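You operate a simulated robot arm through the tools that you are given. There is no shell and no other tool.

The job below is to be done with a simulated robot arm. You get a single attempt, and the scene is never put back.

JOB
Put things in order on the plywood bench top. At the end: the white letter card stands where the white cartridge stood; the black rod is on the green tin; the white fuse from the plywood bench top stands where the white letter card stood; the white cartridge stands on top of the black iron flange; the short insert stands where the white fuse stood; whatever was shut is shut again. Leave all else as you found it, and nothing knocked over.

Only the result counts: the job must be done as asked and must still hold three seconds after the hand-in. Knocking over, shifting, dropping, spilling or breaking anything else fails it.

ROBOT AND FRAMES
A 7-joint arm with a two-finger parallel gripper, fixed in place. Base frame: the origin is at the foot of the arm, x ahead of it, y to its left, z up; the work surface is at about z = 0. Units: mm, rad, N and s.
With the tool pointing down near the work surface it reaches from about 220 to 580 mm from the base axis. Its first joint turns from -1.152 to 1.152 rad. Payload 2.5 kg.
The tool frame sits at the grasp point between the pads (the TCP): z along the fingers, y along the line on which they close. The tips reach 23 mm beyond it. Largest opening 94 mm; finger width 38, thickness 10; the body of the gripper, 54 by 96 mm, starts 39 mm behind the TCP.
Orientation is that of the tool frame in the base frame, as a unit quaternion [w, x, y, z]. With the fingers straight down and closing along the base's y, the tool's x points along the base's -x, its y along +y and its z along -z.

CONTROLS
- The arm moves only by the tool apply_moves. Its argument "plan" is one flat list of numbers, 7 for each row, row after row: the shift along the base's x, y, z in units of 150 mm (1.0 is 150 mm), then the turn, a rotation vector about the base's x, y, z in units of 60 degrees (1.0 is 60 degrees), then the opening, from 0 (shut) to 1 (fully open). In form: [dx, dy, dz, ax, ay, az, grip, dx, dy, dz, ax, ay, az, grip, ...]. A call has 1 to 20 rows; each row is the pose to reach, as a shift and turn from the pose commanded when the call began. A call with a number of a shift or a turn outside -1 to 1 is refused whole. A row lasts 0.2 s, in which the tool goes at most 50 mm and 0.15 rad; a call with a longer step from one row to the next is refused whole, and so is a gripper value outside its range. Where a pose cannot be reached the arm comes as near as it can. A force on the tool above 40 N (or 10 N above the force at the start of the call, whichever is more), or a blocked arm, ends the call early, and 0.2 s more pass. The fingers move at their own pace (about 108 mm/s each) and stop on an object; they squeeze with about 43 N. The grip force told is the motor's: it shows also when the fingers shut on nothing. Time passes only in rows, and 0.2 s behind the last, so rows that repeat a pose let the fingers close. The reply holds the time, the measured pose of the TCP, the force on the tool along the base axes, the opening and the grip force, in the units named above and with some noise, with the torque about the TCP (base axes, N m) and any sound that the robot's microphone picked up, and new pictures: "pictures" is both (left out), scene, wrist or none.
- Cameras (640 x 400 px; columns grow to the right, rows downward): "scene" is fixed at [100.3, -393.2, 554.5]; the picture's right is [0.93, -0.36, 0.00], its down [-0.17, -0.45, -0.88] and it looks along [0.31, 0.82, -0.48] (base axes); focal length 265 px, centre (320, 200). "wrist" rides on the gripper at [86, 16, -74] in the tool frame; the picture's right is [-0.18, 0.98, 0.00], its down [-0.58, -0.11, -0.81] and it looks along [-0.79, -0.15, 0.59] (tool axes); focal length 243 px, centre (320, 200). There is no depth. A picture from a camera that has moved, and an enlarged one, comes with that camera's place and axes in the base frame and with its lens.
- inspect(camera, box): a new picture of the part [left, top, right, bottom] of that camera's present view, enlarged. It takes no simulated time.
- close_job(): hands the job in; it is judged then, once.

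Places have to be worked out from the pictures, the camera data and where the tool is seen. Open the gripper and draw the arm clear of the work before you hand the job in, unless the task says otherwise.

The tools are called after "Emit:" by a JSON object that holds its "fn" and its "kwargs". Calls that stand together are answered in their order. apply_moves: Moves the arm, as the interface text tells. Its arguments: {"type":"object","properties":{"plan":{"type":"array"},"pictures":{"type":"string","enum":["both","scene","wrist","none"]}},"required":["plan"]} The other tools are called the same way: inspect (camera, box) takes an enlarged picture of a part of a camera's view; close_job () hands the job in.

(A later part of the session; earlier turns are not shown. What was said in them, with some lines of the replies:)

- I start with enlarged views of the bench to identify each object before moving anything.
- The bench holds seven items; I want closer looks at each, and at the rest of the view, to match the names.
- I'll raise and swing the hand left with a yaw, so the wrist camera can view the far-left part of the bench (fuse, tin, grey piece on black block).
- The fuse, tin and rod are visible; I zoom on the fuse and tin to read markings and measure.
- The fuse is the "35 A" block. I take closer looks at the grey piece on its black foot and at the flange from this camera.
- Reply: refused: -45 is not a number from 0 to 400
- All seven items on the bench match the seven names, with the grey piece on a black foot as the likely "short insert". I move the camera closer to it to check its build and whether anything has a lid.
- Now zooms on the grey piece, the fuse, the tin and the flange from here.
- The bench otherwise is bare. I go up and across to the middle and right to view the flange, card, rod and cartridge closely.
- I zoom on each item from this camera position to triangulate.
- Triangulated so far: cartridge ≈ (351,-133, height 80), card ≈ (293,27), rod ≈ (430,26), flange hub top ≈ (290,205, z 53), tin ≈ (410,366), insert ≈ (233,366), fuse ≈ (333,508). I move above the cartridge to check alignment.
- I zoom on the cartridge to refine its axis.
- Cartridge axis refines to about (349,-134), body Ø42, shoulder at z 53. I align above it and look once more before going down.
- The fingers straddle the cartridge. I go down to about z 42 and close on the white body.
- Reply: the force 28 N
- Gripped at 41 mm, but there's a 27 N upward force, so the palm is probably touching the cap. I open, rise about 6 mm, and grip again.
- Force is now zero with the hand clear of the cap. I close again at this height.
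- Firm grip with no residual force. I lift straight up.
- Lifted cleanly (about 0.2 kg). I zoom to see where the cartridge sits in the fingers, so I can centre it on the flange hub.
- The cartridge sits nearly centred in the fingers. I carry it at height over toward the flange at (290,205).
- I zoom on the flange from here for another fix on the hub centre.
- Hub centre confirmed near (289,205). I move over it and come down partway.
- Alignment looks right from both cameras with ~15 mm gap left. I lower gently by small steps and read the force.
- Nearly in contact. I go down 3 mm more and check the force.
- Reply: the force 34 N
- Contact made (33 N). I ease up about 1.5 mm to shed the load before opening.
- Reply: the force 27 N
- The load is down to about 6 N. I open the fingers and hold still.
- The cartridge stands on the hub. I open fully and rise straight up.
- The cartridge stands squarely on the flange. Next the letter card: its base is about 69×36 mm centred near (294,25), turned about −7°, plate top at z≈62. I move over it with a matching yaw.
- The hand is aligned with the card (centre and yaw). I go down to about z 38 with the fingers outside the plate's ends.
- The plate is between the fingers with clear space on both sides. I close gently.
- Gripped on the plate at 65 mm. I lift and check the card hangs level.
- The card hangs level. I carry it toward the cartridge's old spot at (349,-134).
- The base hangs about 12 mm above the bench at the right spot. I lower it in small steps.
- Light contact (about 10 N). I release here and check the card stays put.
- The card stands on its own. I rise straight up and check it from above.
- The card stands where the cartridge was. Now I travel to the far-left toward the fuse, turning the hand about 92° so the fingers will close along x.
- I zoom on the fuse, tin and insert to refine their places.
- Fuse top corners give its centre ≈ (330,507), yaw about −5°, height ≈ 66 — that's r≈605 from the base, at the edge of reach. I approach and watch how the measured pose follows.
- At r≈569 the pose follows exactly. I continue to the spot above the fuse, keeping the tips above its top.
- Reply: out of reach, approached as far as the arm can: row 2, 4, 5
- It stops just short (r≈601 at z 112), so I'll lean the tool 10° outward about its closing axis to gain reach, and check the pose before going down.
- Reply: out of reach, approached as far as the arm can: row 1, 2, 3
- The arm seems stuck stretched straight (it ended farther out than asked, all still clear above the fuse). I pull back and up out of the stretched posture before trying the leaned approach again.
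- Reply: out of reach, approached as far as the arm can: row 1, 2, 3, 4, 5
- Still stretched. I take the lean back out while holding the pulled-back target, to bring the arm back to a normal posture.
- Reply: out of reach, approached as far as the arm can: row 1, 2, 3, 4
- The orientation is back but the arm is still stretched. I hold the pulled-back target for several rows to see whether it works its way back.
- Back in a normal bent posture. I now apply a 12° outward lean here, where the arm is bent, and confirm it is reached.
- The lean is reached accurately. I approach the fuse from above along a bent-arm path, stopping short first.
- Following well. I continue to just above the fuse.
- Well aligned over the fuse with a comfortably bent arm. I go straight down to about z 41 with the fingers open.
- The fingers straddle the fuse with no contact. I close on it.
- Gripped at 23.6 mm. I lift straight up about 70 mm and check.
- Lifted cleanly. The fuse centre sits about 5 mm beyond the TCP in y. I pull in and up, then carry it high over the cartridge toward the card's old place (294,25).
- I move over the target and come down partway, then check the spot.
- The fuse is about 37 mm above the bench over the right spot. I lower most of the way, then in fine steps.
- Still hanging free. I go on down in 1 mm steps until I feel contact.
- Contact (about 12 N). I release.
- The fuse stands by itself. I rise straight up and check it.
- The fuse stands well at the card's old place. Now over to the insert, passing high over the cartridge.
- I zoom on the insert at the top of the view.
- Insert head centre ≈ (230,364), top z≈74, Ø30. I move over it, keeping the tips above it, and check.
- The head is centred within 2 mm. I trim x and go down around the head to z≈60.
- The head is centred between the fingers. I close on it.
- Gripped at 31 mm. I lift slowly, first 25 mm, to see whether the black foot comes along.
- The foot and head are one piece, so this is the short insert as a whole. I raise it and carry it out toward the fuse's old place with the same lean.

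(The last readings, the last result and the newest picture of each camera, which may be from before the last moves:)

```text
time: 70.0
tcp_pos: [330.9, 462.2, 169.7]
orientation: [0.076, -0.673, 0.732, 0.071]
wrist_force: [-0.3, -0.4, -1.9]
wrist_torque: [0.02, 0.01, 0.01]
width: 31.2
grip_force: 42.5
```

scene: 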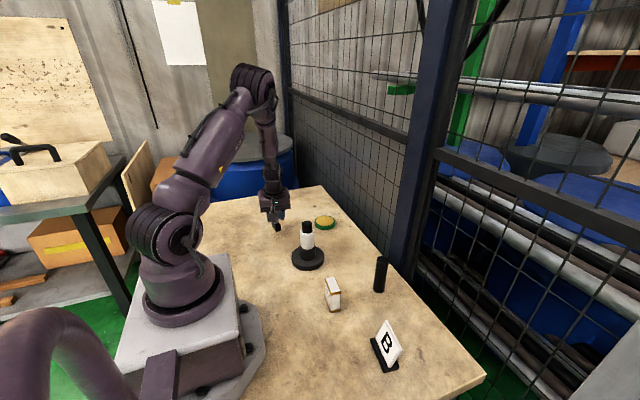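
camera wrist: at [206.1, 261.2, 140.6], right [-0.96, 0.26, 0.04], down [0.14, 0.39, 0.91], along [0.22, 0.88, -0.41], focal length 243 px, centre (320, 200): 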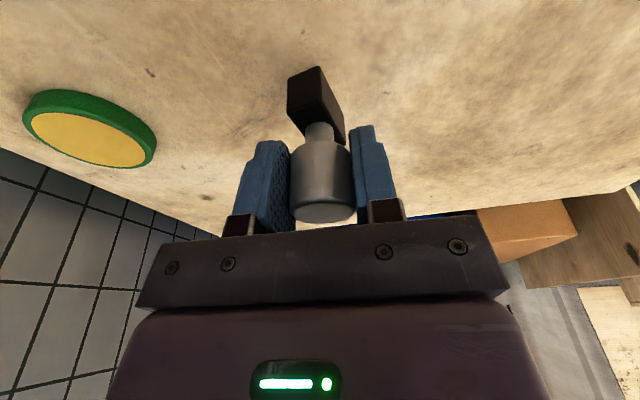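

Now out over the spot and partly down.

Emit:
{"fn": "apply_moves", "kwargs": {"plan": [0, 0.1, -0.15, 0, 0, 0, 0.2, 0, 0.2, -0.3, 0, 0, 0, 0.2, 0, 0.273, -0.45, 0, 0, 0, 0.2, 0, 0.273, -0.55, 0, 0, 0, 0.2, 0, 0.273, -0.55, 0, 0, 0, 0.2], "pictures": "both"}}

Emit:
{"fn": "inspect", "kwargs": {"camera": "scene", "box": [260, 140, 350, 230]}}

Emit:
{"fn": "inspect", "kwargs": {"camera": "wrist", "box": [230, 50, 400, 240]}}

```text
time: 71.2
tcp_pos: [328.6, 501.2, 84.6]
orientation: [0.076, -0.674, 0.732, 0.072]
wrist_force: [0.4, -0.4, -2.1]
wrist_torque: [-0.03, 0.01, 0.02]
width: 31.1
grip_force: 43.3
camera wrist: at [306.5, 403.5, 139.9], right [-0.96, 0.26, 0.04], down [0.14, 0.39, 0.91], along [0.22, 0.88, -0.41], focal length 243 px, centre (320, 200)
```

scene: 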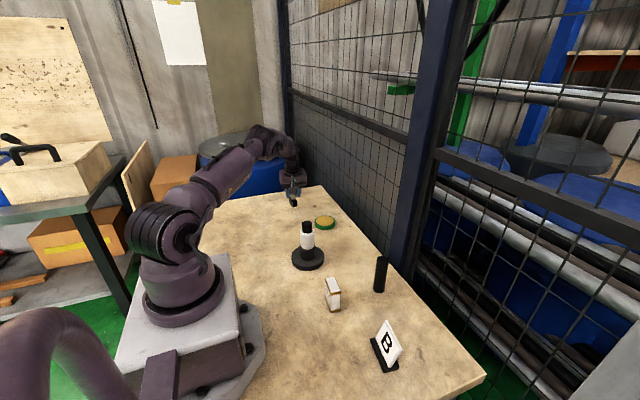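
wrist: 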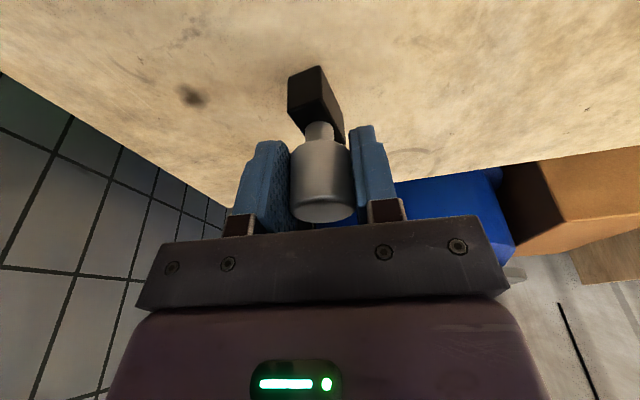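

```text
4.44 times, centred on (305, 185) of scene
camera zoom: at [100.3, -393.2, 554.5], right [0.93, -0.36, 0.0], down [-0.17, -0.45, -0.88], along [0.31, 0.82, -0.48], focal length 1178 px, centre (387, 267)
```

zoom: 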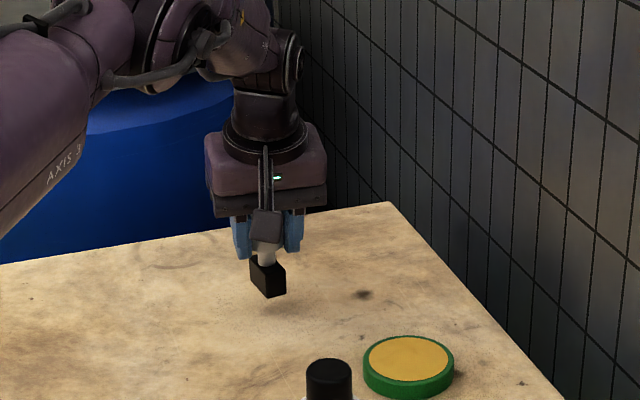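

```text
2.11 times, centred on (315, 145) of wrist
camera zoom: at [306.5, 403.5, 139.9], right [-0.96, 0.26, 0.04], down [0.14, 0.39, 0.91], along [0.22, 0.88, -0.41], focal length 511 px, centre (330, 316)
```

zoom: 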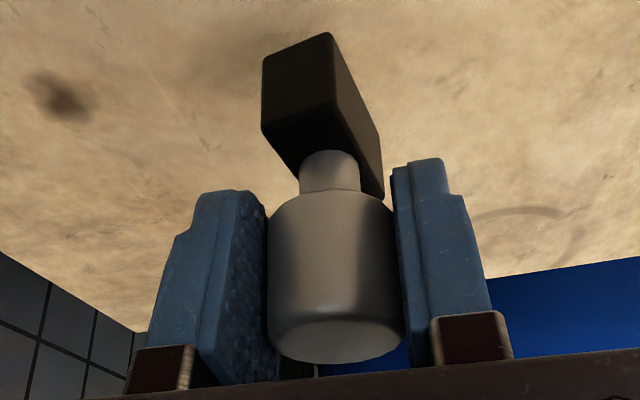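

The position matches the fuse's former grasp pose. I lower it most of the way, then in fine steps.

Emit:
{"fn": "apply_moves", "kwargs": {"plan": [0, 0.008, -0.06, 0, 0, 0, 0.2, 0, 0.008, -0.11, 0, 0, 0, 0.2, 0, 0.008, -0.14, 0, 0, 0, 0.2, 0, 0.008, -0.14, 0, 0, 0, 0.2], "pictures": "none"}}

```text
time: 72.2
tcp_pos: [330.3, 504.1, 65.1]
orientation: [0.078, -0.674, 0.731, 0.071]
wrist_force: [0.3, 0.5, -3.2]
wrist_torque: [-0.01, 0.0, 0.01]
width: 31.2
grip_force: 43.3
```

Emit:
{"fn": "apply_moves", "kwargs": {"plan": [0, 0, -0.012, 0, 0, 0, 0.2, 0, 0, -0.022, 0, 0, 0, 0.2, 0, 0, -0.022, 0, 0, 0, 0.2], "pictures": "none"}}

```text
time: 73.0
tcp_pos: [330.0, 502.3, 63.6]
orientation: [0.076, -0.673, 0.732, 0.072]
wrist_force: [0.4, 0.1, -1.9]
wrist_torque: [-0.02, -0.04, 0.01]
width: 31.1
grip_force: 43.6
```

Still hanging free. I continue down in about 1.5 mm steps.

Emit:
{"fn": "apply_moves", "kwargs": {"plan": [0, 0, -0.006, 0, 0, 0, 0.2, 0, 0, -0.012, 0, 0, 0, 0.2, 0, 0, -0.012, 0, 0, 0, 0.2], "pictures": "none"}}

```text
time: 73.8
tcp_pos: [330.9, 504.6, 61.6]
orientation: [0.078, -0.673, 0.732, 0.071]
wrist_force: [-3.1, -3.5, 9.7]
wrist_torque: [-0.34, 0.15, -0.05]
width: 31.2
grip_force: 43.2
```

First contact (about 12 N). I settle it half a millimetre more and look before releasing.

Emit:
{"fn": "apply_moves", "kwargs": {"plan": [0, 0, -0.004, 0, 0, 0, 0.2, 0, 0, -0.004, 0, 0, 0, 0.2], "pictures": "wrist"}}

Emit:
{"fn": "inspect", "kwargs": {"camera": "scene", "box": [270, 170, 320, 220]}}

Emit:
{"fn": "inspect", "kwargs": {"camera": "wrist", "box": [230, 30, 400, 240]}}

```text
time: 74.4
tcp_pos: [331.0, 504.8, 62.0]
orientation: [0.079, -0.672, 0.733, 0.071]
wrist_force: [-0.4, -2.9, 16.6]
wrist_torque: [-0.4, 0.07, 0.01]
width: 30.8
grip_force: 43.0
camera wrist: at [307.2, 405.3, 115.7], right [-0.96, 0.26, 0.04], down [0.14, 0.39, 0.91], along [0.22, 0.88, -0.41], focal length 243 px, centre (320, 200)
```

wrist: 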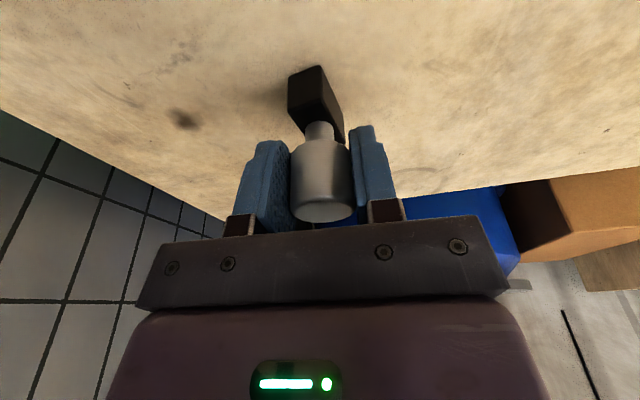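

```text
8.00 times, centred on (295, 195) of scene
camera zoom: at [100.2, -393.3, 554.4], right [0.93, -0.36, 0.0], down [-0.17, -0.45, -0.88], along [0.31, 0.82, -0.48], focal length 2120 px, centre (520, 240)
```

zoom: 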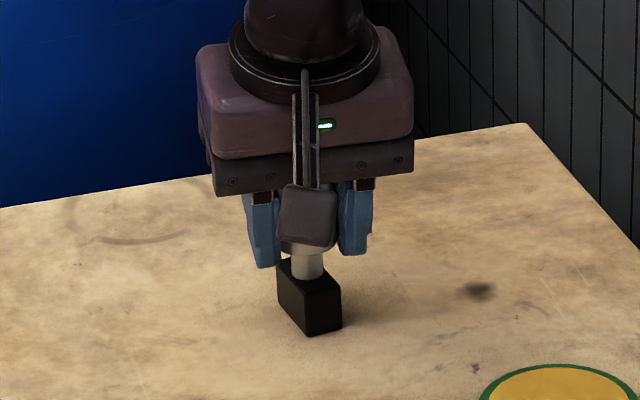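

```text
1.90 times, centred on (315, 135) of wrist
camera zoom: at [307.2, 405.3, 115.7], right [-0.96, 0.26, 0.04], down [0.14, 0.39, 0.91], along [0.22, 0.88, -0.41], focal length 462 px, centre (330, 324)
```

zoom: 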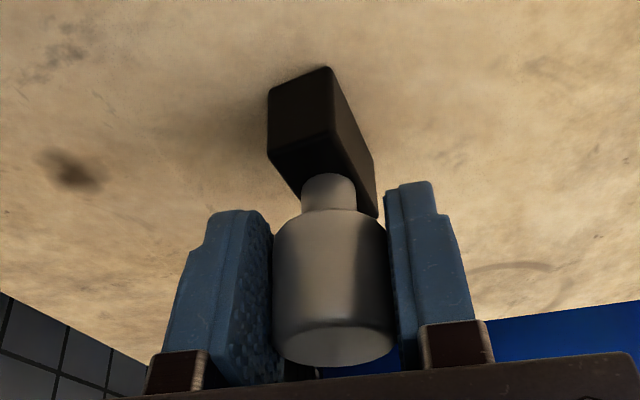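

The foot rests flat on the bench. I release gently.

Emit:
{"fn": "apply_moves", "kwargs": {"plan": [0, 0, 0.004, 0, 0, 0, 0.36, 0, 0, 0.004, 0, 0, 0, 0.42, 0, 0, 0.004, 0, 0, 0, 0.6, 0, 0, 0.004, 0, 0, 0, 0.85, 0, 0, 0.004, 0, 0, 0, 1, 0, 0, 0.004, 0, 0, 0, 1], "pictures": "wrist"}}

Emit:
{"fn": "inspect", "kwargs": {"camera": "scene", "box": [270, 170, 320, 220]}}

```text
time: 75.8
tcp_pos: [330.8, 503.1, 60.6]
orientation: [0.077, -0.673, 0.732, 0.072]
wrist_force: [-0.4, 0.5, -0.5]
wrist_torque: [-0.01, 0.02, -0.04]
width: 94.1
grip_force: 0.1
camera wrist: at [306.6, 405.2, 115.3], right [-0.96, 0.26, 0.04], down [0.14, 0.39, 0.91], along [0.22, 0.88, -0.41], focal length 243 px, centre (320, 200)
```

wrist: 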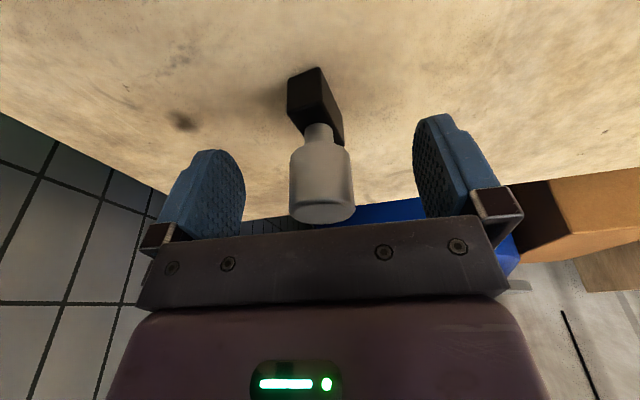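

```text
8.00 times, centred on (295, 195) of scene
camera zoom: at [100.3, -393.2, 554.5], right [0.93, -0.36, 0.0], down [-0.17, -0.45, -0.88], along [0.31, 0.82, -0.48], focal length 2120 px, centre (520, 240)
```

zoom: 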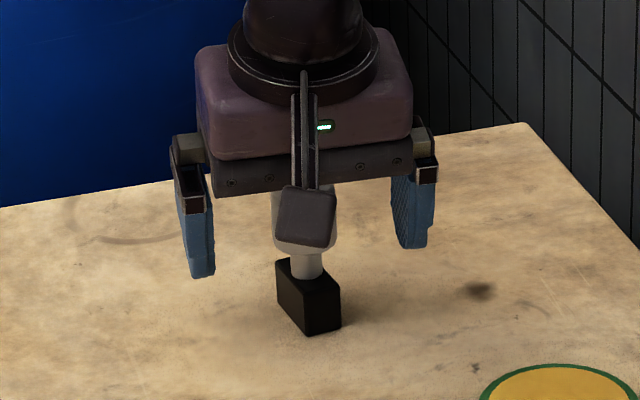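

The insert stands freely. I rise straight up first.

Emit:
{"fn": "apply_moves", "kwargs": {"plan": [0, 0, 0.08, 0, 0, 0, 1, 0, 0, 0.2, 0, 0, 0, 1, 0, 0, 0.35, 0, 0, 0, 1, 0, 0, 0.38, 0, 0, 0, 1, 0, 0, 0.38, 0, 0, 0, 1], "pictures": "both"}}

Emit:
{"fn": "inspect", "kwargs": {"camera": "scene", "box": [250, 160, 340, 240]}}

```text
time: 77.0
tcp_pos: [330.2, 503.7, 118.2]
orientation: [0.077, -0.672, 0.733, 0.071]
wrist_force: [-0.6, -0.3, 0.0]
wrist_torque: [-0.04, 0.0, 0.03]
width: 94.3
grip_force: 0.1
camera wrist: at [306.8, 405.4, 172.4], right [-0.96, 0.26, 0.04], down [0.14, 0.39, 0.91], along [0.22, 0.88, -0.41], focal length 243 px, centre (320, 200)
```

scene: 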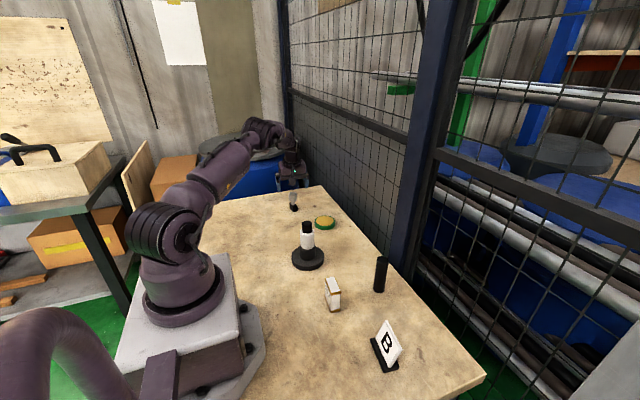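
wrist: 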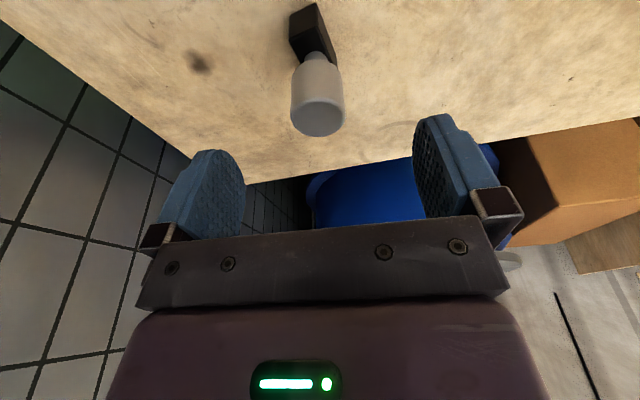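

```text
5.00 times, centred on (295, 200) of scene
camera zoom: at [100.3, -393.2, 554.5], right [0.93, -0.36, 0.0], down [-0.17, -0.45, -0.88], along [0.31, 0.82, -0.48], focal length 1325 px, centre (445, 200)
```

zoom: 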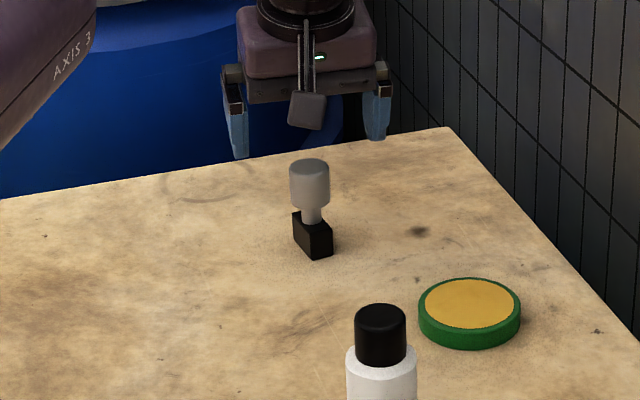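

The insert stands upright at the fuse's former place (head seen at ≈(331,507)). I retract up and inward, then take out the lean and turn the hand for the rod.

Emit:
{"fn": "apply_moves", "kwargs": {"plan": [-0.02, -0.1, 0.2, 0, 0, 0, 1, -0.05, -0.3, 0.4, 0, 0, 0, 1, -0.08, -0.5, 0.6, 0, 0, 0, 1, -0.1, -0.7, 0.7, 0, 0, 0, 1, -0.1, -0.7, 0.7, -0.1, 0.008, 0, 1, -0.1, -0.7, 0.7, -0.1994, 0.016, 0, 1, -0.1, -0.7, 0.7, -0.1994, 0.016, 0, 1], "pictures": "none"}}

Emit:
{"fn": "apply_moves", "kwargs": {"plan": [0.05, -0.2, 0.05, 0, 0, -0.13, 1, 0.1, -0.4, 0.1, 0, 0, -0.26, 1, 0.15, -0.6, 0.15, 0, 0, -0.39, 1, 0.2, -0.8, 0.15, 0, 0, -0.52, 1, 0.25, -1, 0.15, 0, 0, -0.65, 1], "pictures": "none"}}

Emit:
{"fn": "apply_moves", "kwargs": {"plan": [0.05, -0.2, 0, 0, 0, -0.13, 1, 0.1, -0.4, 0, 0, 0, -0.26, 1, 0.15, -0.6, 0, 0, 0, -0.39, 1, 0.2, -0.8, 0, 0, 0, -0.44, 1, 0.25, -1, 0, 0, 0, -0.44, 1], "pictures": "both"}}

```text
time: 78.6
tcp_pos: [312.9, 398.5, 223.6]
orientation: [0.001, -0.677, 0.736, 0.0]
wrist_force: [-0.2, 0.0, 0.3]
wrist_torque: [0.02, -0.01, -0.04]
width: 94.0
grip_force: 0.1
```

```text
time: 79.8
tcp_pos: [352.4, 248.0, 245.4]
orientation: [0.002, -0.391, 0.921, 0.0]
wrist_force: [0.1, 0.1, -0.2]
wrist_torque: [0.0, 0.05, -0.01]
width: 93.9
grip_force: 0.0
```

```text
time: 81.0
tcp_pos: [391.0, 100.5, 243.4]
orientation: [0.001, -0.17, 0.985, 0.0]
wrist_force: [0.6, -0.1, 0.1]
wrist_torque: [-0.02, 0.02, 0.01]
width: 94.0
grip_force: 0.0
camera wrist: at [304.9, 85.9, 318.0], right [-0.16, 0.99, 0.0], down [0.58, 0.09, 0.81], along [0.8, 0.13, -0.59], focal length 243 px, centre (320, 200)
```

scene: 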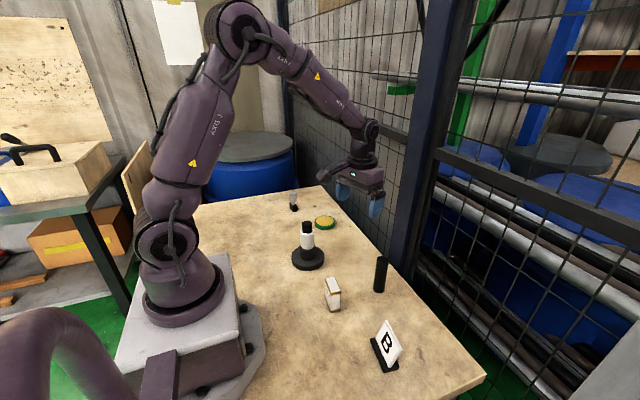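
wrist: 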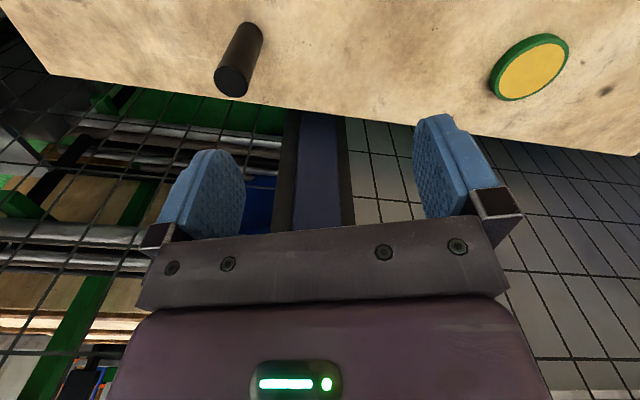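

Rod axis ≈ (429.5,26). I move above it and come down until the tips are just over its top.

Emit:
{"fn": "apply_moves", "kwargs": {"plan": [0.09, -0.17, -0.05, 0, 0, 0, 1, 0.17, -0.33, -0.15, 0, 0, 0, 1, 0.255, -0.49, -0.3, 0, 0, 0, 1, 0.255, -0.49, -0.5, 0, 0, 0, 1, 0.255, -0.49, -0.65, 0, 0, 0, 1, 0.255, -0.49, -0.65, 0, 0, 0, 1], "pictures": "both"}}

Emit:
{"fn": "inspect", "kwargs": {"camera": "wrist", "box": [260, 0, 400, 150]}}

Emit:
{"fn": "inspect", "kwargs": {"camera": "scene", "box": [330, 200, 430, 310]}}

```text
time: 82.4
tcp_pos: [428.9, 26.8, 146.2]
orientation: [0.0, -0.17, 0.985, 0.001]
wrist_force: [-0.4, -0.1, -0.3]
wrist_torque: [-0.01, -0.01, 0.0]
width: 93.8
grip_force: 0.1
camera wrist: at [341.7, 12.2, 220.6], right [-0.16, 0.99, 0.0], down [0.58, 0.09, 0.81], along [0.8, 0.13, -0.59], focal length 243 px, centre (320, 200)
```

scene: 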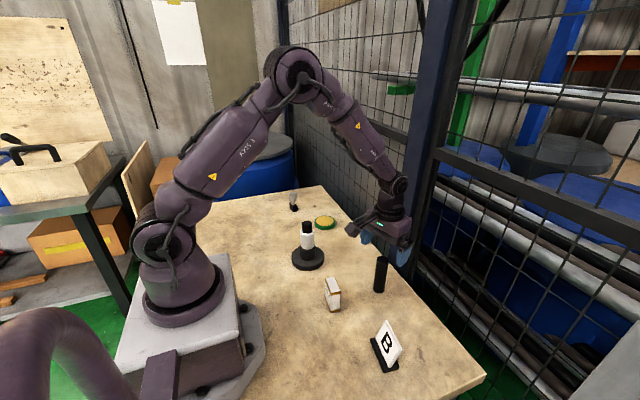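
wrist: 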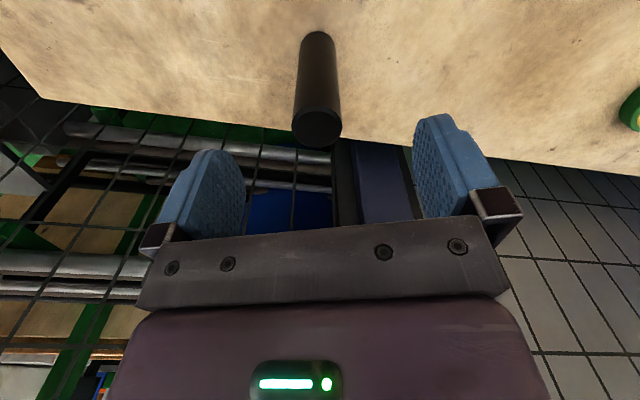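

```text
2.67 times, centred on (330, 75) of wrist
camera zoom: at [341.7, 12.2, 220.6], right [-0.16, 0.99, 0.0], down [0.58, 0.09, 0.81], along [0.8, 0.13, -0.59], focal length 647 px, centre (293, 533)
```

zoom: 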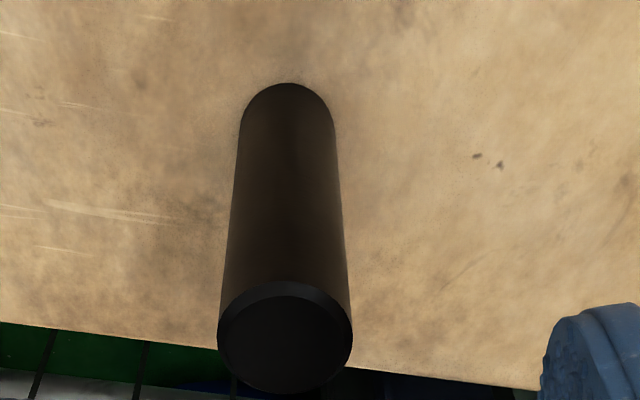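

```text
3.64 times, centred on (380, 255) of scene
camera zoom: at [100.3, -393.2, 554.5], right [0.93, -0.36, 0.0], down [-0.17, -0.45, -0.88], along [0.31, 0.82, -0.48], focal length 964 px, centre (102, 0)
```

zoom: 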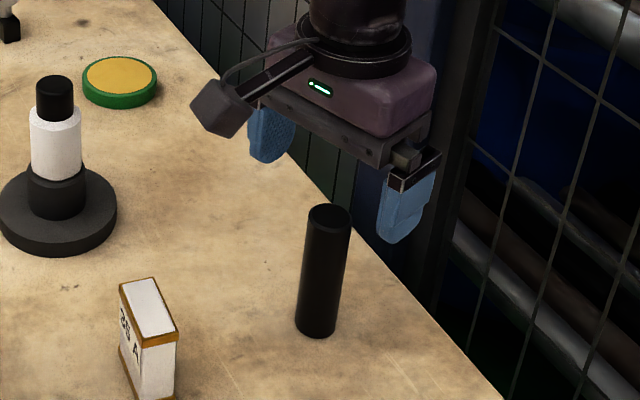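

The rod is centred within ~1.5 mm. I trim and go down to z≈75.

Emit:
{"fn": "apply_moves", "kwargs": {"plan": [0, -0.008, -0.1, 0, 0, 0, 1, 0, -0.008, -0.25, 0, 0, 0, 1, 0, -0.008, -0.4, 0, 0, 0, 1, 0, -0.008, -0.47, 0, 0, 0, 1, 0, -0.008, -0.47, 0, 0, 0, 1], "pictures": "both"}}

Emit:
{"fn": "inspect", "kwargs": {"camera": "scene", "box": [330, 200, 430, 310]}}

```text
time: 83.6
tcp_pos: [427.9, 25.5, 75.5]
orientation: [0.001, -0.172, 0.985, 0.0]
wrist_force: [-0.5, -0.1, 0.2]
wrist_torque: [-0.04, -0.02, -0.03]
width: 94.3
grip_force: 0.1
camera wrist: at [342.3, 10.8, 150.3], right [-0.16, 0.99, 0.0], down [0.58, 0.09, 0.81], along [0.8, 0.13, -0.59], focal length 243 px, centre (320, 200)
```

scene: 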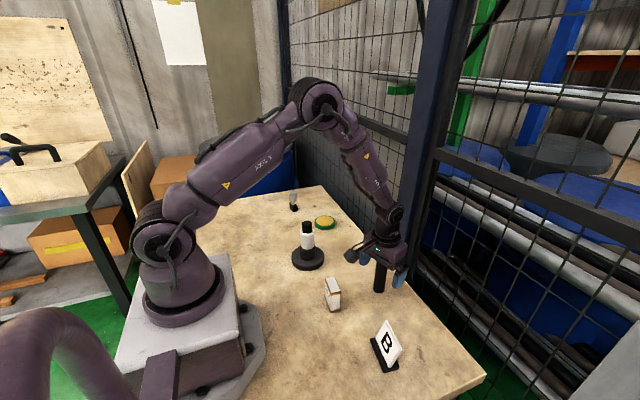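
wrist: 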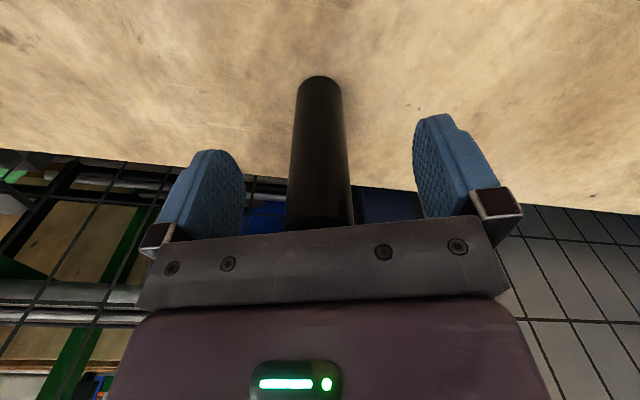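

```text
3.64 times, centred on (380, 255) of scene
camera zoom: at [100.3, -393.2, 554.5], right [0.93, -0.36, 0.0], down [-0.17, -0.45, -0.88], along [0.31, 0.82, -0.48], focal length 964 px, centre (102, 0)
```

zoom: 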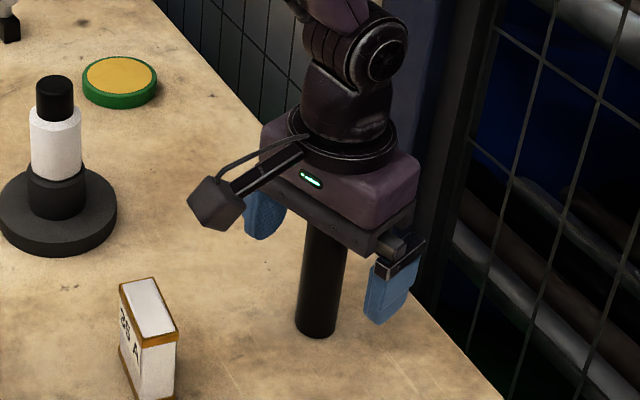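

The rod is between the fingers. I close on it.

Emit:
{"fn": "apply_moves", "kwargs": {"plan": [0, 0, 0, 0, 0, 0, 0.6, 0, 0, 0, 0, 0, 0, 0.42, 0, 0, 0, 0, 0, 0, 0.33, 0, 0, 0, 0, 0, 0, 0.25, 0, 0, 0, 0, 0, 0, 0.18, 0, 0, 0, 0, 0, 0, 0.18], "pictures": "wrist"}}

```text
time: 85.0
tcp_pos: [428.5, 25.5, 75.9]
orientation: [0.0, -0.172, 0.985, 0.0]
wrist_force: [0.5, -1.8, 0.6]
wrist_torque: [-0.11, -0.04, -0.01]
width: 29.3
grip_force: 43.2
camera wrist: at [342.3, 10.8, 150.5], right [-0.16, 0.99, 0.0], down [0.58, 0.09, 0.81], along [0.8, 0.13, -0.59], focal length 243 px, centre (320, 200)
```

wrist: 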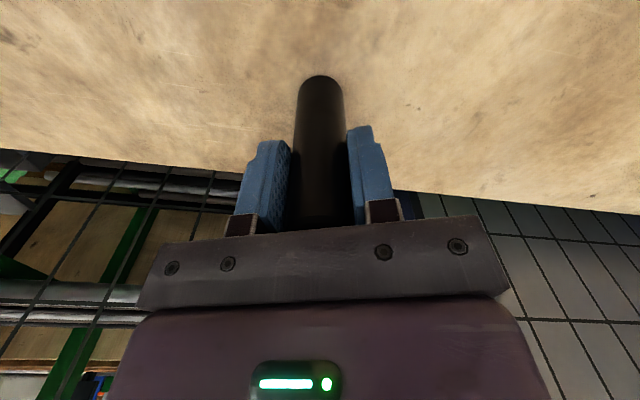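

Gripped at 29 mm. I lift it straight up.

Emit:
{"fn": "apply_moves", "kwargs": {"plan": [0, 0, 0.1, 0, 0, 0, 0.18, 0, 0, 0.3, 0, 0, 0, 0.18, 0, 0, 0.6, 0, 0, 0, 0.18, 0, 0, 0.8, 0, 0, 0, 0.18, 0, 0, 0.8, 0, 0, 0, 0.18], "pictures": "both"}}

Emit:
{"fn": "inspect", "kwargs": {"camera": "scene", "box": [330, 180, 430, 290]}}

```text
time: 86.2
tcp_pos: [427.5, 24.9, 196.8]
orientation: [0.0, -0.171, 0.985, 0.001]
wrist_force: [-0.3, 1.0, -4.4]
wrist_torque: [0.0, 0.02, -0.02]
width: 29.5
grip_force: 42.8
camera wrist: at [341.8, 10.3, 270.6], right [-0.16, 0.99, 0.0], down [0.58, 0.09, 0.81], along [0.8, 0.13, -0.59], focal length 243 px, centre (320, 200)
```

scene: 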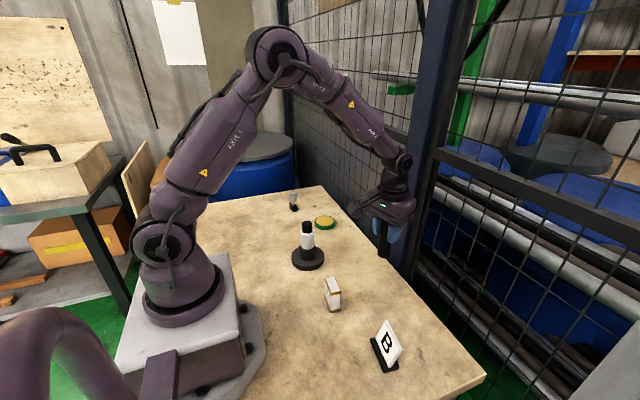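
wrist: 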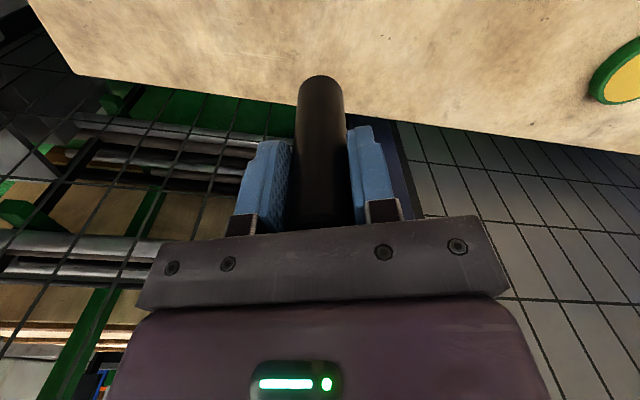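

```text
3.64 times, centred on (380, 235) of scene
camera zoom: at [100.3, -393.2, 554.5], right [0.93, -0.36, 0.0], down [-0.17, -0.45, -0.88], along [0.31, 0.82, -0.48], focal length 964 px, centre (102, 73)
```

zoom: 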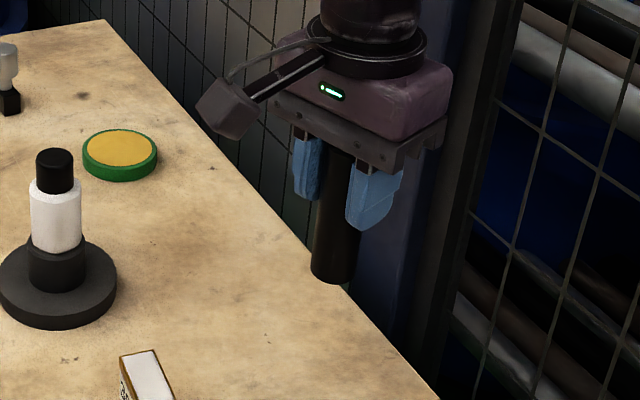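

The rod hangs straight. I carry it at this height toward the tin at (410,365).

Emit:
{"fn": "apply_moves", "kwargs": {"plan": [-0.015, 0.2, 0, 0, 0, 0, 0.18, -0.03, 0.45, 0, 0, 0, 0, 0.18, -0.045, 0.7, 0, 0, 0, 0, 0.18, -0.06, 1, 0, 0, 0, 0, 0.18], "pictures": "none"}}

Emit:
{"fn": "apply_moves", "kwargs": {"plan": [-0.015, 0.25, 0, 0, 0, 0, 0.18, -0.03, 0.5, 0, 0, 0, 0, 0.18, -0.045, 0.75, 0, 0, 0, 0, 0.18, -0.06, 0.9, 0, 0, 0, 0, 0.18, -0.06, 0.9, 0, 0, 0, 0, 0.18], "pictures": "both"}}

Emit:
{"fn": "inspect", "kwargs": {"camera": "wrist", "box": [280, 0, 440, 130]}}

```text
time: 87.2
tcp_pos: [419.4, 173.2, 197.4]
orientation: [0.0, -0.171, 0.985, 0.0]
wrist_force: [-0.8, 0.0, -4.6]
wrist_torque: [-0.04, 0.02, -0.02]
width: 29.5
grip_force: 43.0
```

```text
time: 88.4
tcp_pos: [409.8, 308.7, 194.6]
orientation: [0.0, -0.171, 0.985, 0.0]
wrist_force: [0.0, 0.3, -6.5]
wrist_torque: [0.0, 0.0, 0.01]
width: 29.6
grip_force: 43.0
camera wrist: at [323.8, 294.2, 269.2], right [-0.16, 0.99, 0.0], down [0.58, 0.09, 0.81], along [0.8, 0.13, -0.59], focal length 243 px, centre (320, 200)
```

scene: 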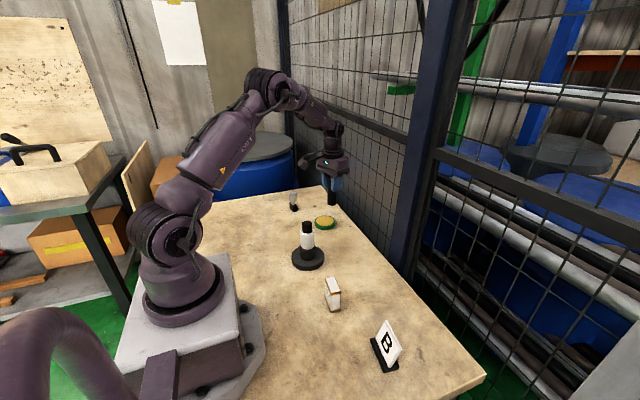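
wrist: 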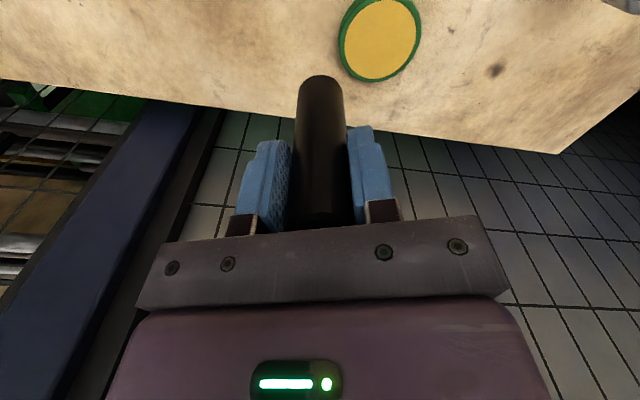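

```text
3.08 times, centred on (360, 65) of wrist
camera zoom: at [323.8, 294.2, 269.2], right [-0.16, 0.99, 0.0], down [0.58, 0.09, 0.81], along [0.8, 0.13, -0.59], focal length 746 px, centre (197, 615)
```

zoom: 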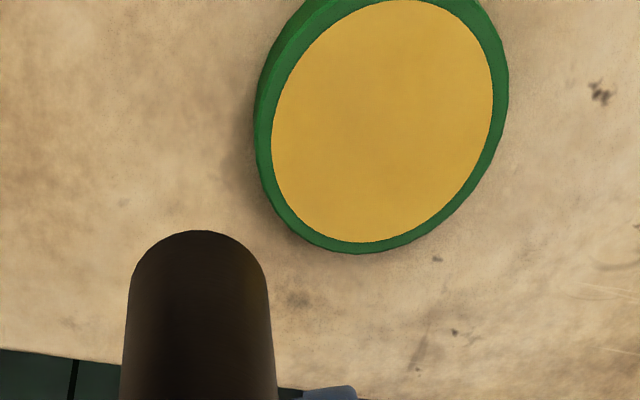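

Tin centre fixed at ≈(408.5,364). I move over it and lower most of the way.

Emit:
{"fn": "apply_moves", "kwargs": {"plan": [-0.004, 0.15, 0, 0, 0, 0, 0.18, -0.011, 0.3, 0, 0, 0, 0, 0.18, -0.011, 0.372, -0.1, 0, 0, 0, 0.18, -0.011, 0.372, -0.3, 0, 0, 0, 0.18, -0.011, 0.372, -0.48, 0, 0, 0, 0.18, -0.011, 0.372, -0.48, 0, 0, 0, 0.18], "pictures": "both"}}

Emit:
{"fn": "inspect", "kwargs": {"camera": "wrist", "box": [250, 0, 400, 130]}}

Emit:
{"fn": "inspect", "kwargs": {"camera": "scene", "box": [280, 160, 370, 250]}}

```text
time: 89.8
tcp_pos: [409.0, 364.0, 124.7]
orientation: [-0.001, -0.172, 0.985, 0.0]
wrist_force: [-0.8, -0.4, -5.8]
wrist_torque: [0.02, 0.02, -0.03]
width: 29.1
grip_force: 42.7
camera wrist: at [323.9, 350.5, 199.0], right [-0.16, 0.99, 0.0], down [0.58, 0.09, 0.81], along [0.8, 0.13, -0.59], focal length 243 px, centre (320, 200)
```

scene: 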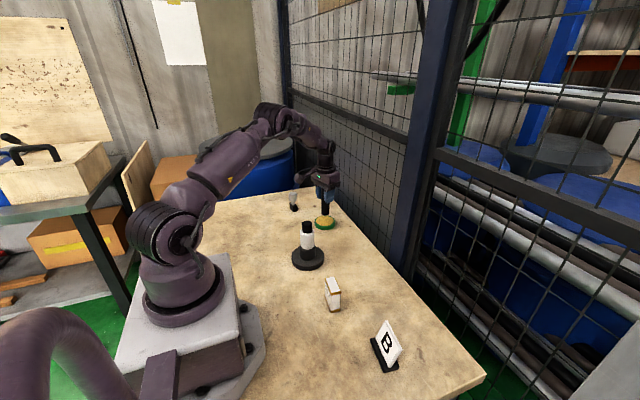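
wrist: 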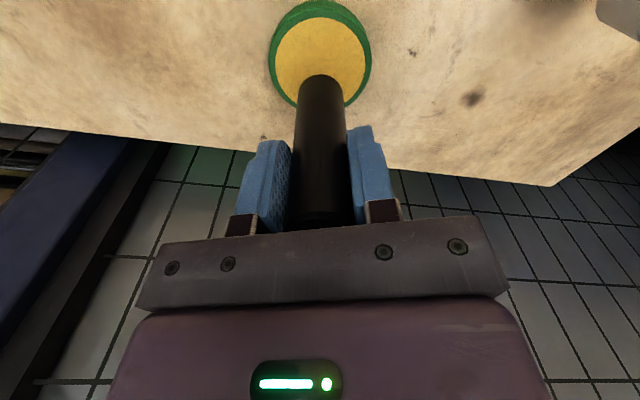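

```text
3.08 times, centred on (325, 65) of wrist
camera zoom: at [323.9, 350.5, 199.0], right [-0.16, 0.99, 0.0], down [0.58, 0.09, 0.81], along [0.8, 0.13, -0.59], focal length 746 px, centre (305, 615)
```

zoom: 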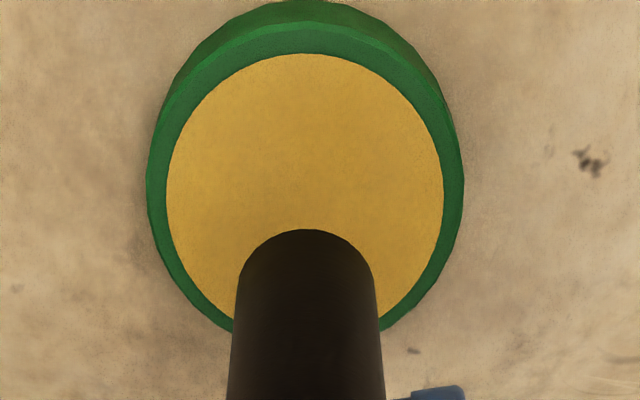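

```text
4.44 times, centred on (325, 205) of scene
camera zoom: at [100.3, -393.2, 554.5], right [0.93, -0.36, 0.0], down [-0.17, -0.45, -0.88], along [0.31, 0.82, -0.48], focal length 1178 px, centre (298, 178)
```

zoom: 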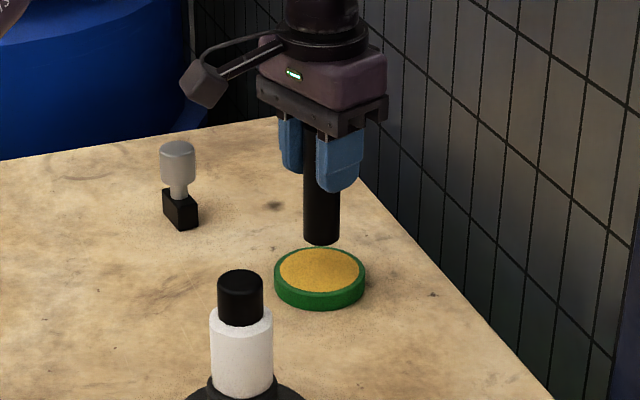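

The rod is centred over the tin. I lower to just above it, then in fine steps.

Emit:
{"fn": "apply_moves", "kwargs": {"plan": [0, 0, -0.08, 0, 0, 0, 0.18, 0, 0, -0.15, 0, 0, 0, 0.18, 0, 0, -0.175, 0, 0, 0, 0.18, 0, 0, -0.175, 0, 0, 0, 0.18], "pictures": "none"}}

Emit:
{"fn": "inspect", "kwargs": {"camera": "scene", "box": [295, 180, 355, 240]}}

```text
time: 90.8
tcp_pos: [408.7, 365.2, 99.4]
orientation: [0.0, -0.172, 0.985, -0.001]
wrist_force: [0.7, -0.3, -6.9]
wrist_torque: [-0.02, -0.01, 0.0]
width: 29.6
grip_force: 42.6
```

```text
6.67 times, centred on (325, 210) of scene
camera zoom: at [100.3, -393.2, 554.5], right [0.93, -0.36, 0.0], down [-0.17, -0.45, -0.88], along [0.31, 0.82, -0.48], focal length 1767 px, centre (287, 133)
```

zoom: 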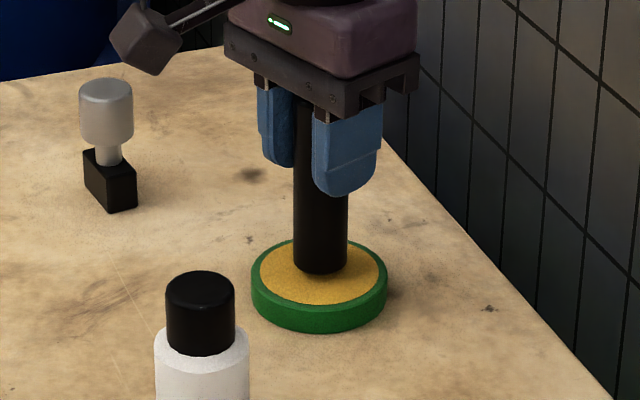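

Very near. I lower 3 mm more and read the force.

Emit:
{"fn": "apply_moves", "kwargs": {"plan": [0, 0, -0.01, 0, 0, 0, 0.18, 0, 0, -0.02, 0, 0, 0, 0.18, 0, 0, -0.02, 0, 0, 0, 0.18], "pictures": "none"}}

```text
time: 91.6
tcp_pos: [408.2, 365.3, 96.5]
orientation: [-0.001, -0.172, 0.985, 0.0]
wrist_force: [0.8, 0.3, -4.5]
wrist_torque: [0.0, -0.02, -0.01]
width: 29.7
grip_force: 43.1
```

Emit:
{"fn": "apply_moves", "kwargs": {"plan": [0, 0, -0.007, 0, 0, 0, 0.18, 0, 0, -0.013, 0, 0, 0, 0.18, 0, 0, -0.013, 0, 0, 0, 0.18], "pictures": "none"}}

```text
time: 92.4
tcp_pos: [409.1, 366.0, 96.5]
orientation: [0.001, -0.172, 0.985, 0.0]
wrist_force: [-2.3, -1.1, 3.7]
wrist_torque: [0.03, 0.24, 0.03]
width: 29.1
grip_force: 43.4
```

Contact made (force rose by about 9 N). I settle half a millimetre and release.

Emit:
{"fn": "apply_moves", "kwargs": {"plan": [0, 0, -0.003, 0, 0, 0, 0.18, 0, 0, -0.003, 0, 0, 0, 0.34, 0, 0, -0.003, 0, 0, 0, 0.42, 0, 0, 0, 0, 0, 0, 0.6, 0, 0, 0, 0, 0, 0, 0.85, 0, 0, 0, 0, 0, 0, 1, 0, 0, 0, 0, 0, 0, 1], "pictures": "both"}}

Emit:
{"fn": "inspect", "kwargs": {"camera": "scene", "box": [295, 180, 355, 240]}}

```text
time: 94.0
tcp_pos: [410.2, 364.6, 95.6]
orientation: [0.001, -0.172, 0.985, 0.0]
wrist_force: [0.0, -0.1, -0.5]
wrist_torque: [0.02, 0.02, 0.02]
width: 94.0
grip_force: 0.1
camera wrist: at [323.4, 351.3, 168.7], right [-0.16, 0.99, 0.0], down [0.58, 0.09, 0.81], along [0.8, 0.13, -0.59], focal length 243 px, centre (320, 200)
```

scene: 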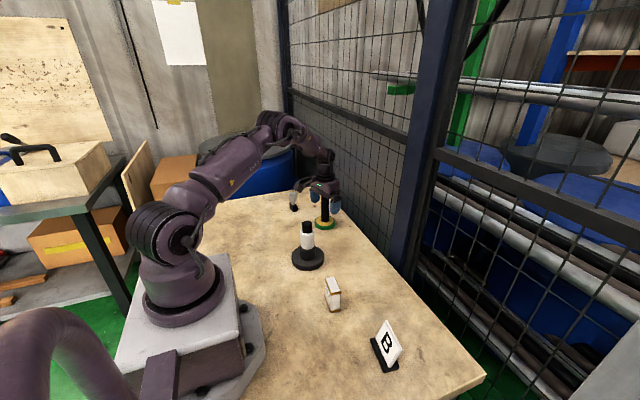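
wrist: 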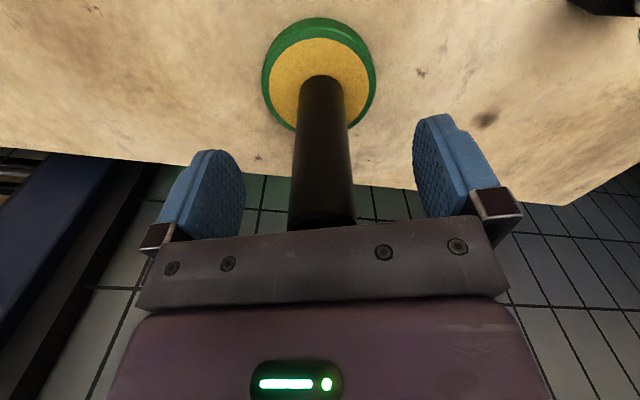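

```text
6.67 times, centred on (325, 210) of scene
camera zoom: at [100.3, -393.2, 554.5], right [0.93, -0.36, 0.0], down [-0.17, -0.45, -0.88], along [0.31, 0.82, -0.48], focal length 1767 px, centre (287, 133)
```

zoom: 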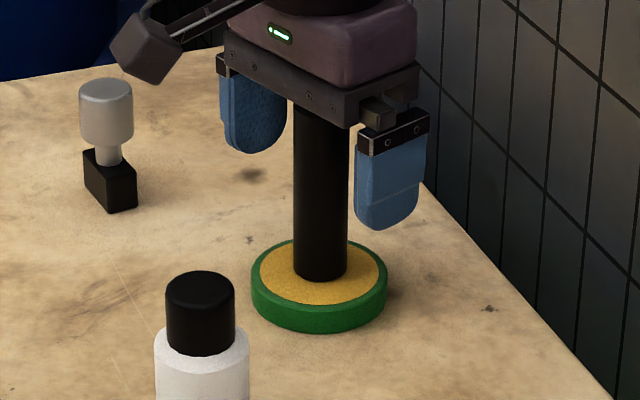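

The rod stands on the tin. I rise straight up clear of it.

Emit:
{"fn": "apply_moves", "kwargs": {"plan": [0, 0, 0.1, 0, 0, 0, 1, 0, 0, 0.3, 0, 0, 0, 1, 0, 0, 0.55, 0, 0, 0, 1, 0, 0, 0.75, 0, 0, 0, 1, 0, 0, 0.75, 0, 0, 0, 1], "pictures": "both"}}

```text
time: 95.2
tcp_pos: [410.4, 366.0, 206.3]
orientation: [0.0, -0.172, 0.985, 0.0]
wrist_force: [-0.5, -0.4, 0.3]
wrist_torque: [-0.02, 0.02, -0.03]
width: 94.0
grip_force: 0.1
camera wrist: at [323.4, 351.4, 280.6], right [-0.16, 0.99, 0.0], down [0.58, 0.09, 0.81], along [0.8, 0.13, -0.59], focal length 243 px, centre (320, 200)
```

scene: 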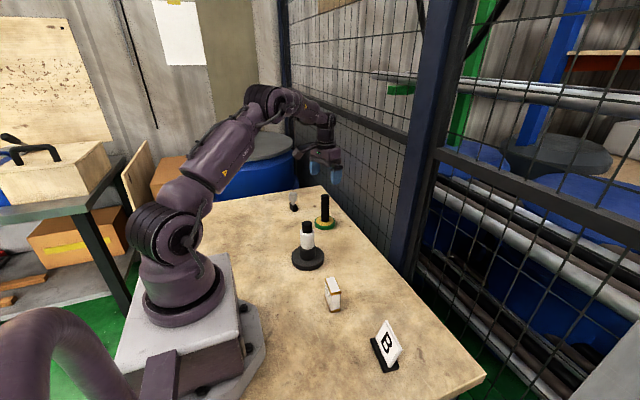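
wrist: 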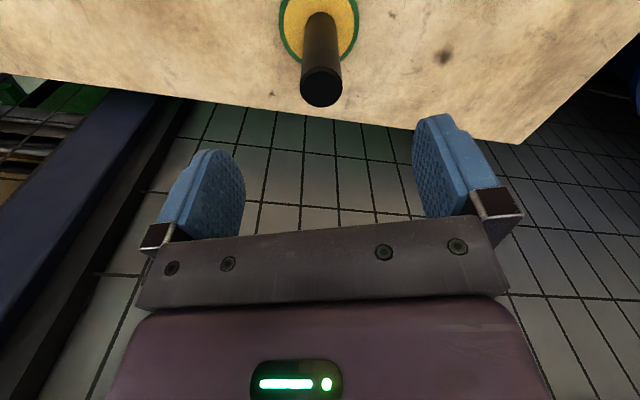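

I retract to a high, central pose and make a final check of everything.

Emit:
{"fn": "apply_moves", "kwargs": {"plan": [-0.08, -0.08, 0.25, 0, 0, 0, 1, -0.2, -0.2, 0.5, 0, 0, 0, 1, -0.35, -0.35, 0.7, 0, 0, 0, 1, -0.5, -0.5, 0.85, 0, 0, 0, 1, -0.6, -0.65, 0.95, 0, 0, 0, 1, -0.7, -0.8, 1, 0, 0, 0, 1, -0.7, -0.8, 1, 0, 0, 0, 1], "pictures": "both"}}

Emit:
{"fn": "inspect", "kwargs": {"camera": "scene", "box": [240, 180, 440, 380]}}

Emit:
{"fn": "inspect", "kwargs": {"camera": "wrist", "box": [0, 0, 640, 10]}}

Emit:
{"fn": "inspect", "kwargs": {"camera": "scene", "box": [270, 180, 350, 280]}}

```text
time: 96.8
tcp_pos: [304.0, 244.5, 355.5]
orientation: [0.0, -0.172, 0.985, 0.0]
wrist_force: [-0.3, -0.3, -0.4]
wrist_torque: [0.03, 0.02, -0.03]
width: 94.0
grip_force: 0.0
camera wrist: at [218.4, 229.8, 429.8], right [-0.16, 0.99, 0.0], down [0.58, 0.09, 0.81], along [0.8, 0.13, -0.59], focal length 243 px, centre (320, 200)
```

scene: 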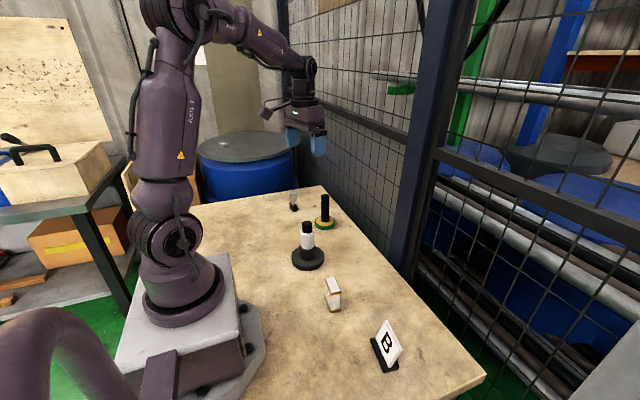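
wrist: 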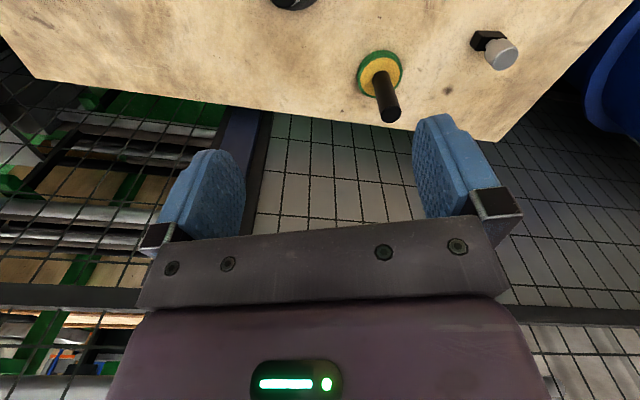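

```text
2.00 times, centred on (340, 280) of scene
camera zoom: at [100.3, -393.3, 554.5], right [0.93, -0.36, 0.0], down [-0.17, -0.45, -0.88], along [0.31, 0.82, -0.48], focal length 530 px, centre (280, 40)
```

zoom: 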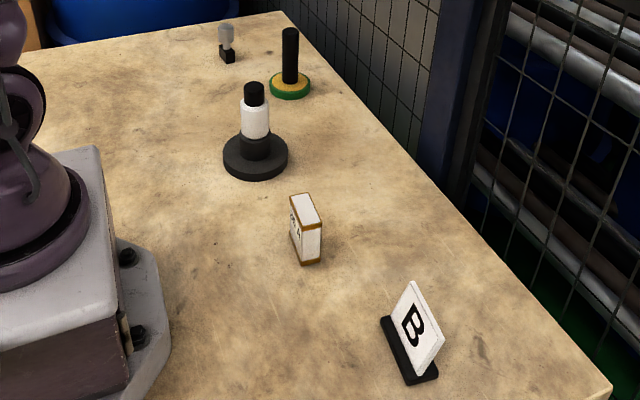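

```text
1.00 times, centred on (320, 5) of wrist (not enlarged: the box is as wide or as high as the picture)
camera zoom: at [218.4, 229.8, 429.8], right [-0.16, 0.99, 0.0], down [0.58, 0.09, 0.81], along [0.8, 0.13, -0.59], focal length 243 px, centre (320, 395)
```

zoom: 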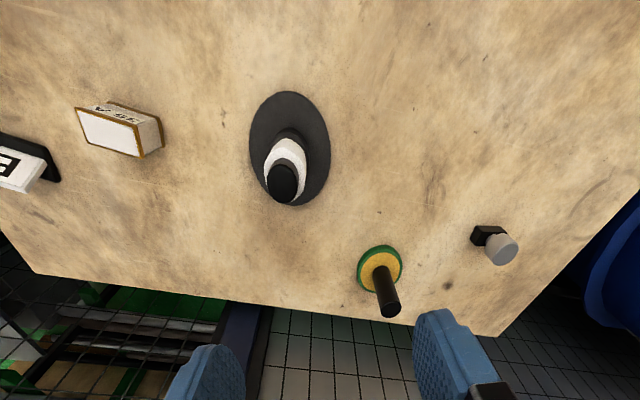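

```text
4.00 times, centred on (310, 230) of scene
camera zoom: at [100.3, -393.3, 554.5], right [0.93, -0.36, 0.0], down [-0.17, -0.45, -0.88], along [0.31, 0.82, -0.48], focal length 1060 px, centre (360, 80)
```

zoom: 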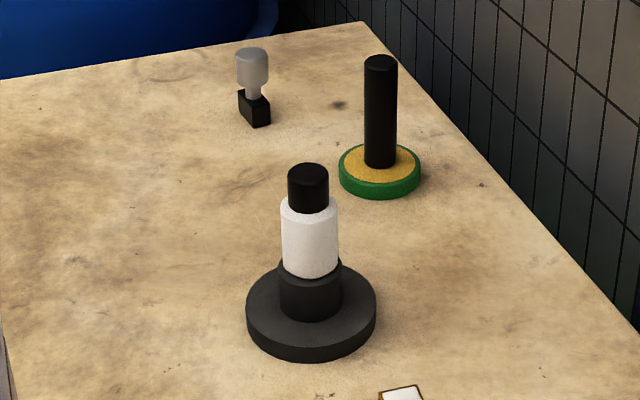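

The last pictures show all five moves done:
- The card stands where the cartridge stood.
- The fuse stands where the card stood.
- The insert stands where the fuse stood.
- The cartridge is on the flange hub.
- The rod is upright on the tin.

The tin and flange are unmoved in the pictures, I opened nothing, and the hand is open and clear. I hand the job in.

Emit:
{"fn": "close_job", "kwargs": {}}

```text
The job is handed in.
```

I made all five moves and handed the job in. In the last pictures everything was upright, but I haven't been told the verdict.

| Item | Where it is now |
|---|---|
| White letter card | Standing where the white cartridge stood, turned the same way as before |
| White fuse ("35 A") | Standing where the letter card stood |
| Short insert | Standing where the fuse stood |
| White cartridge | Standing on the hub of the black iron flange |
| Black rod | Standing upright in the middle of the green tin |

I estimate each piece is within about 3 mm of its spot. The tin and flange look unmoved in the pictures.

- **Short insert:** I took this to be the grey piece on the black foot. It was the only item left on the bench without a name, and the two parts lifted as one.
- **Shut things:** I opened nothing and found no lid or drawer I needed to open, so there was nothing to shut again. If the insert you meant was inside something, I didn't look there.
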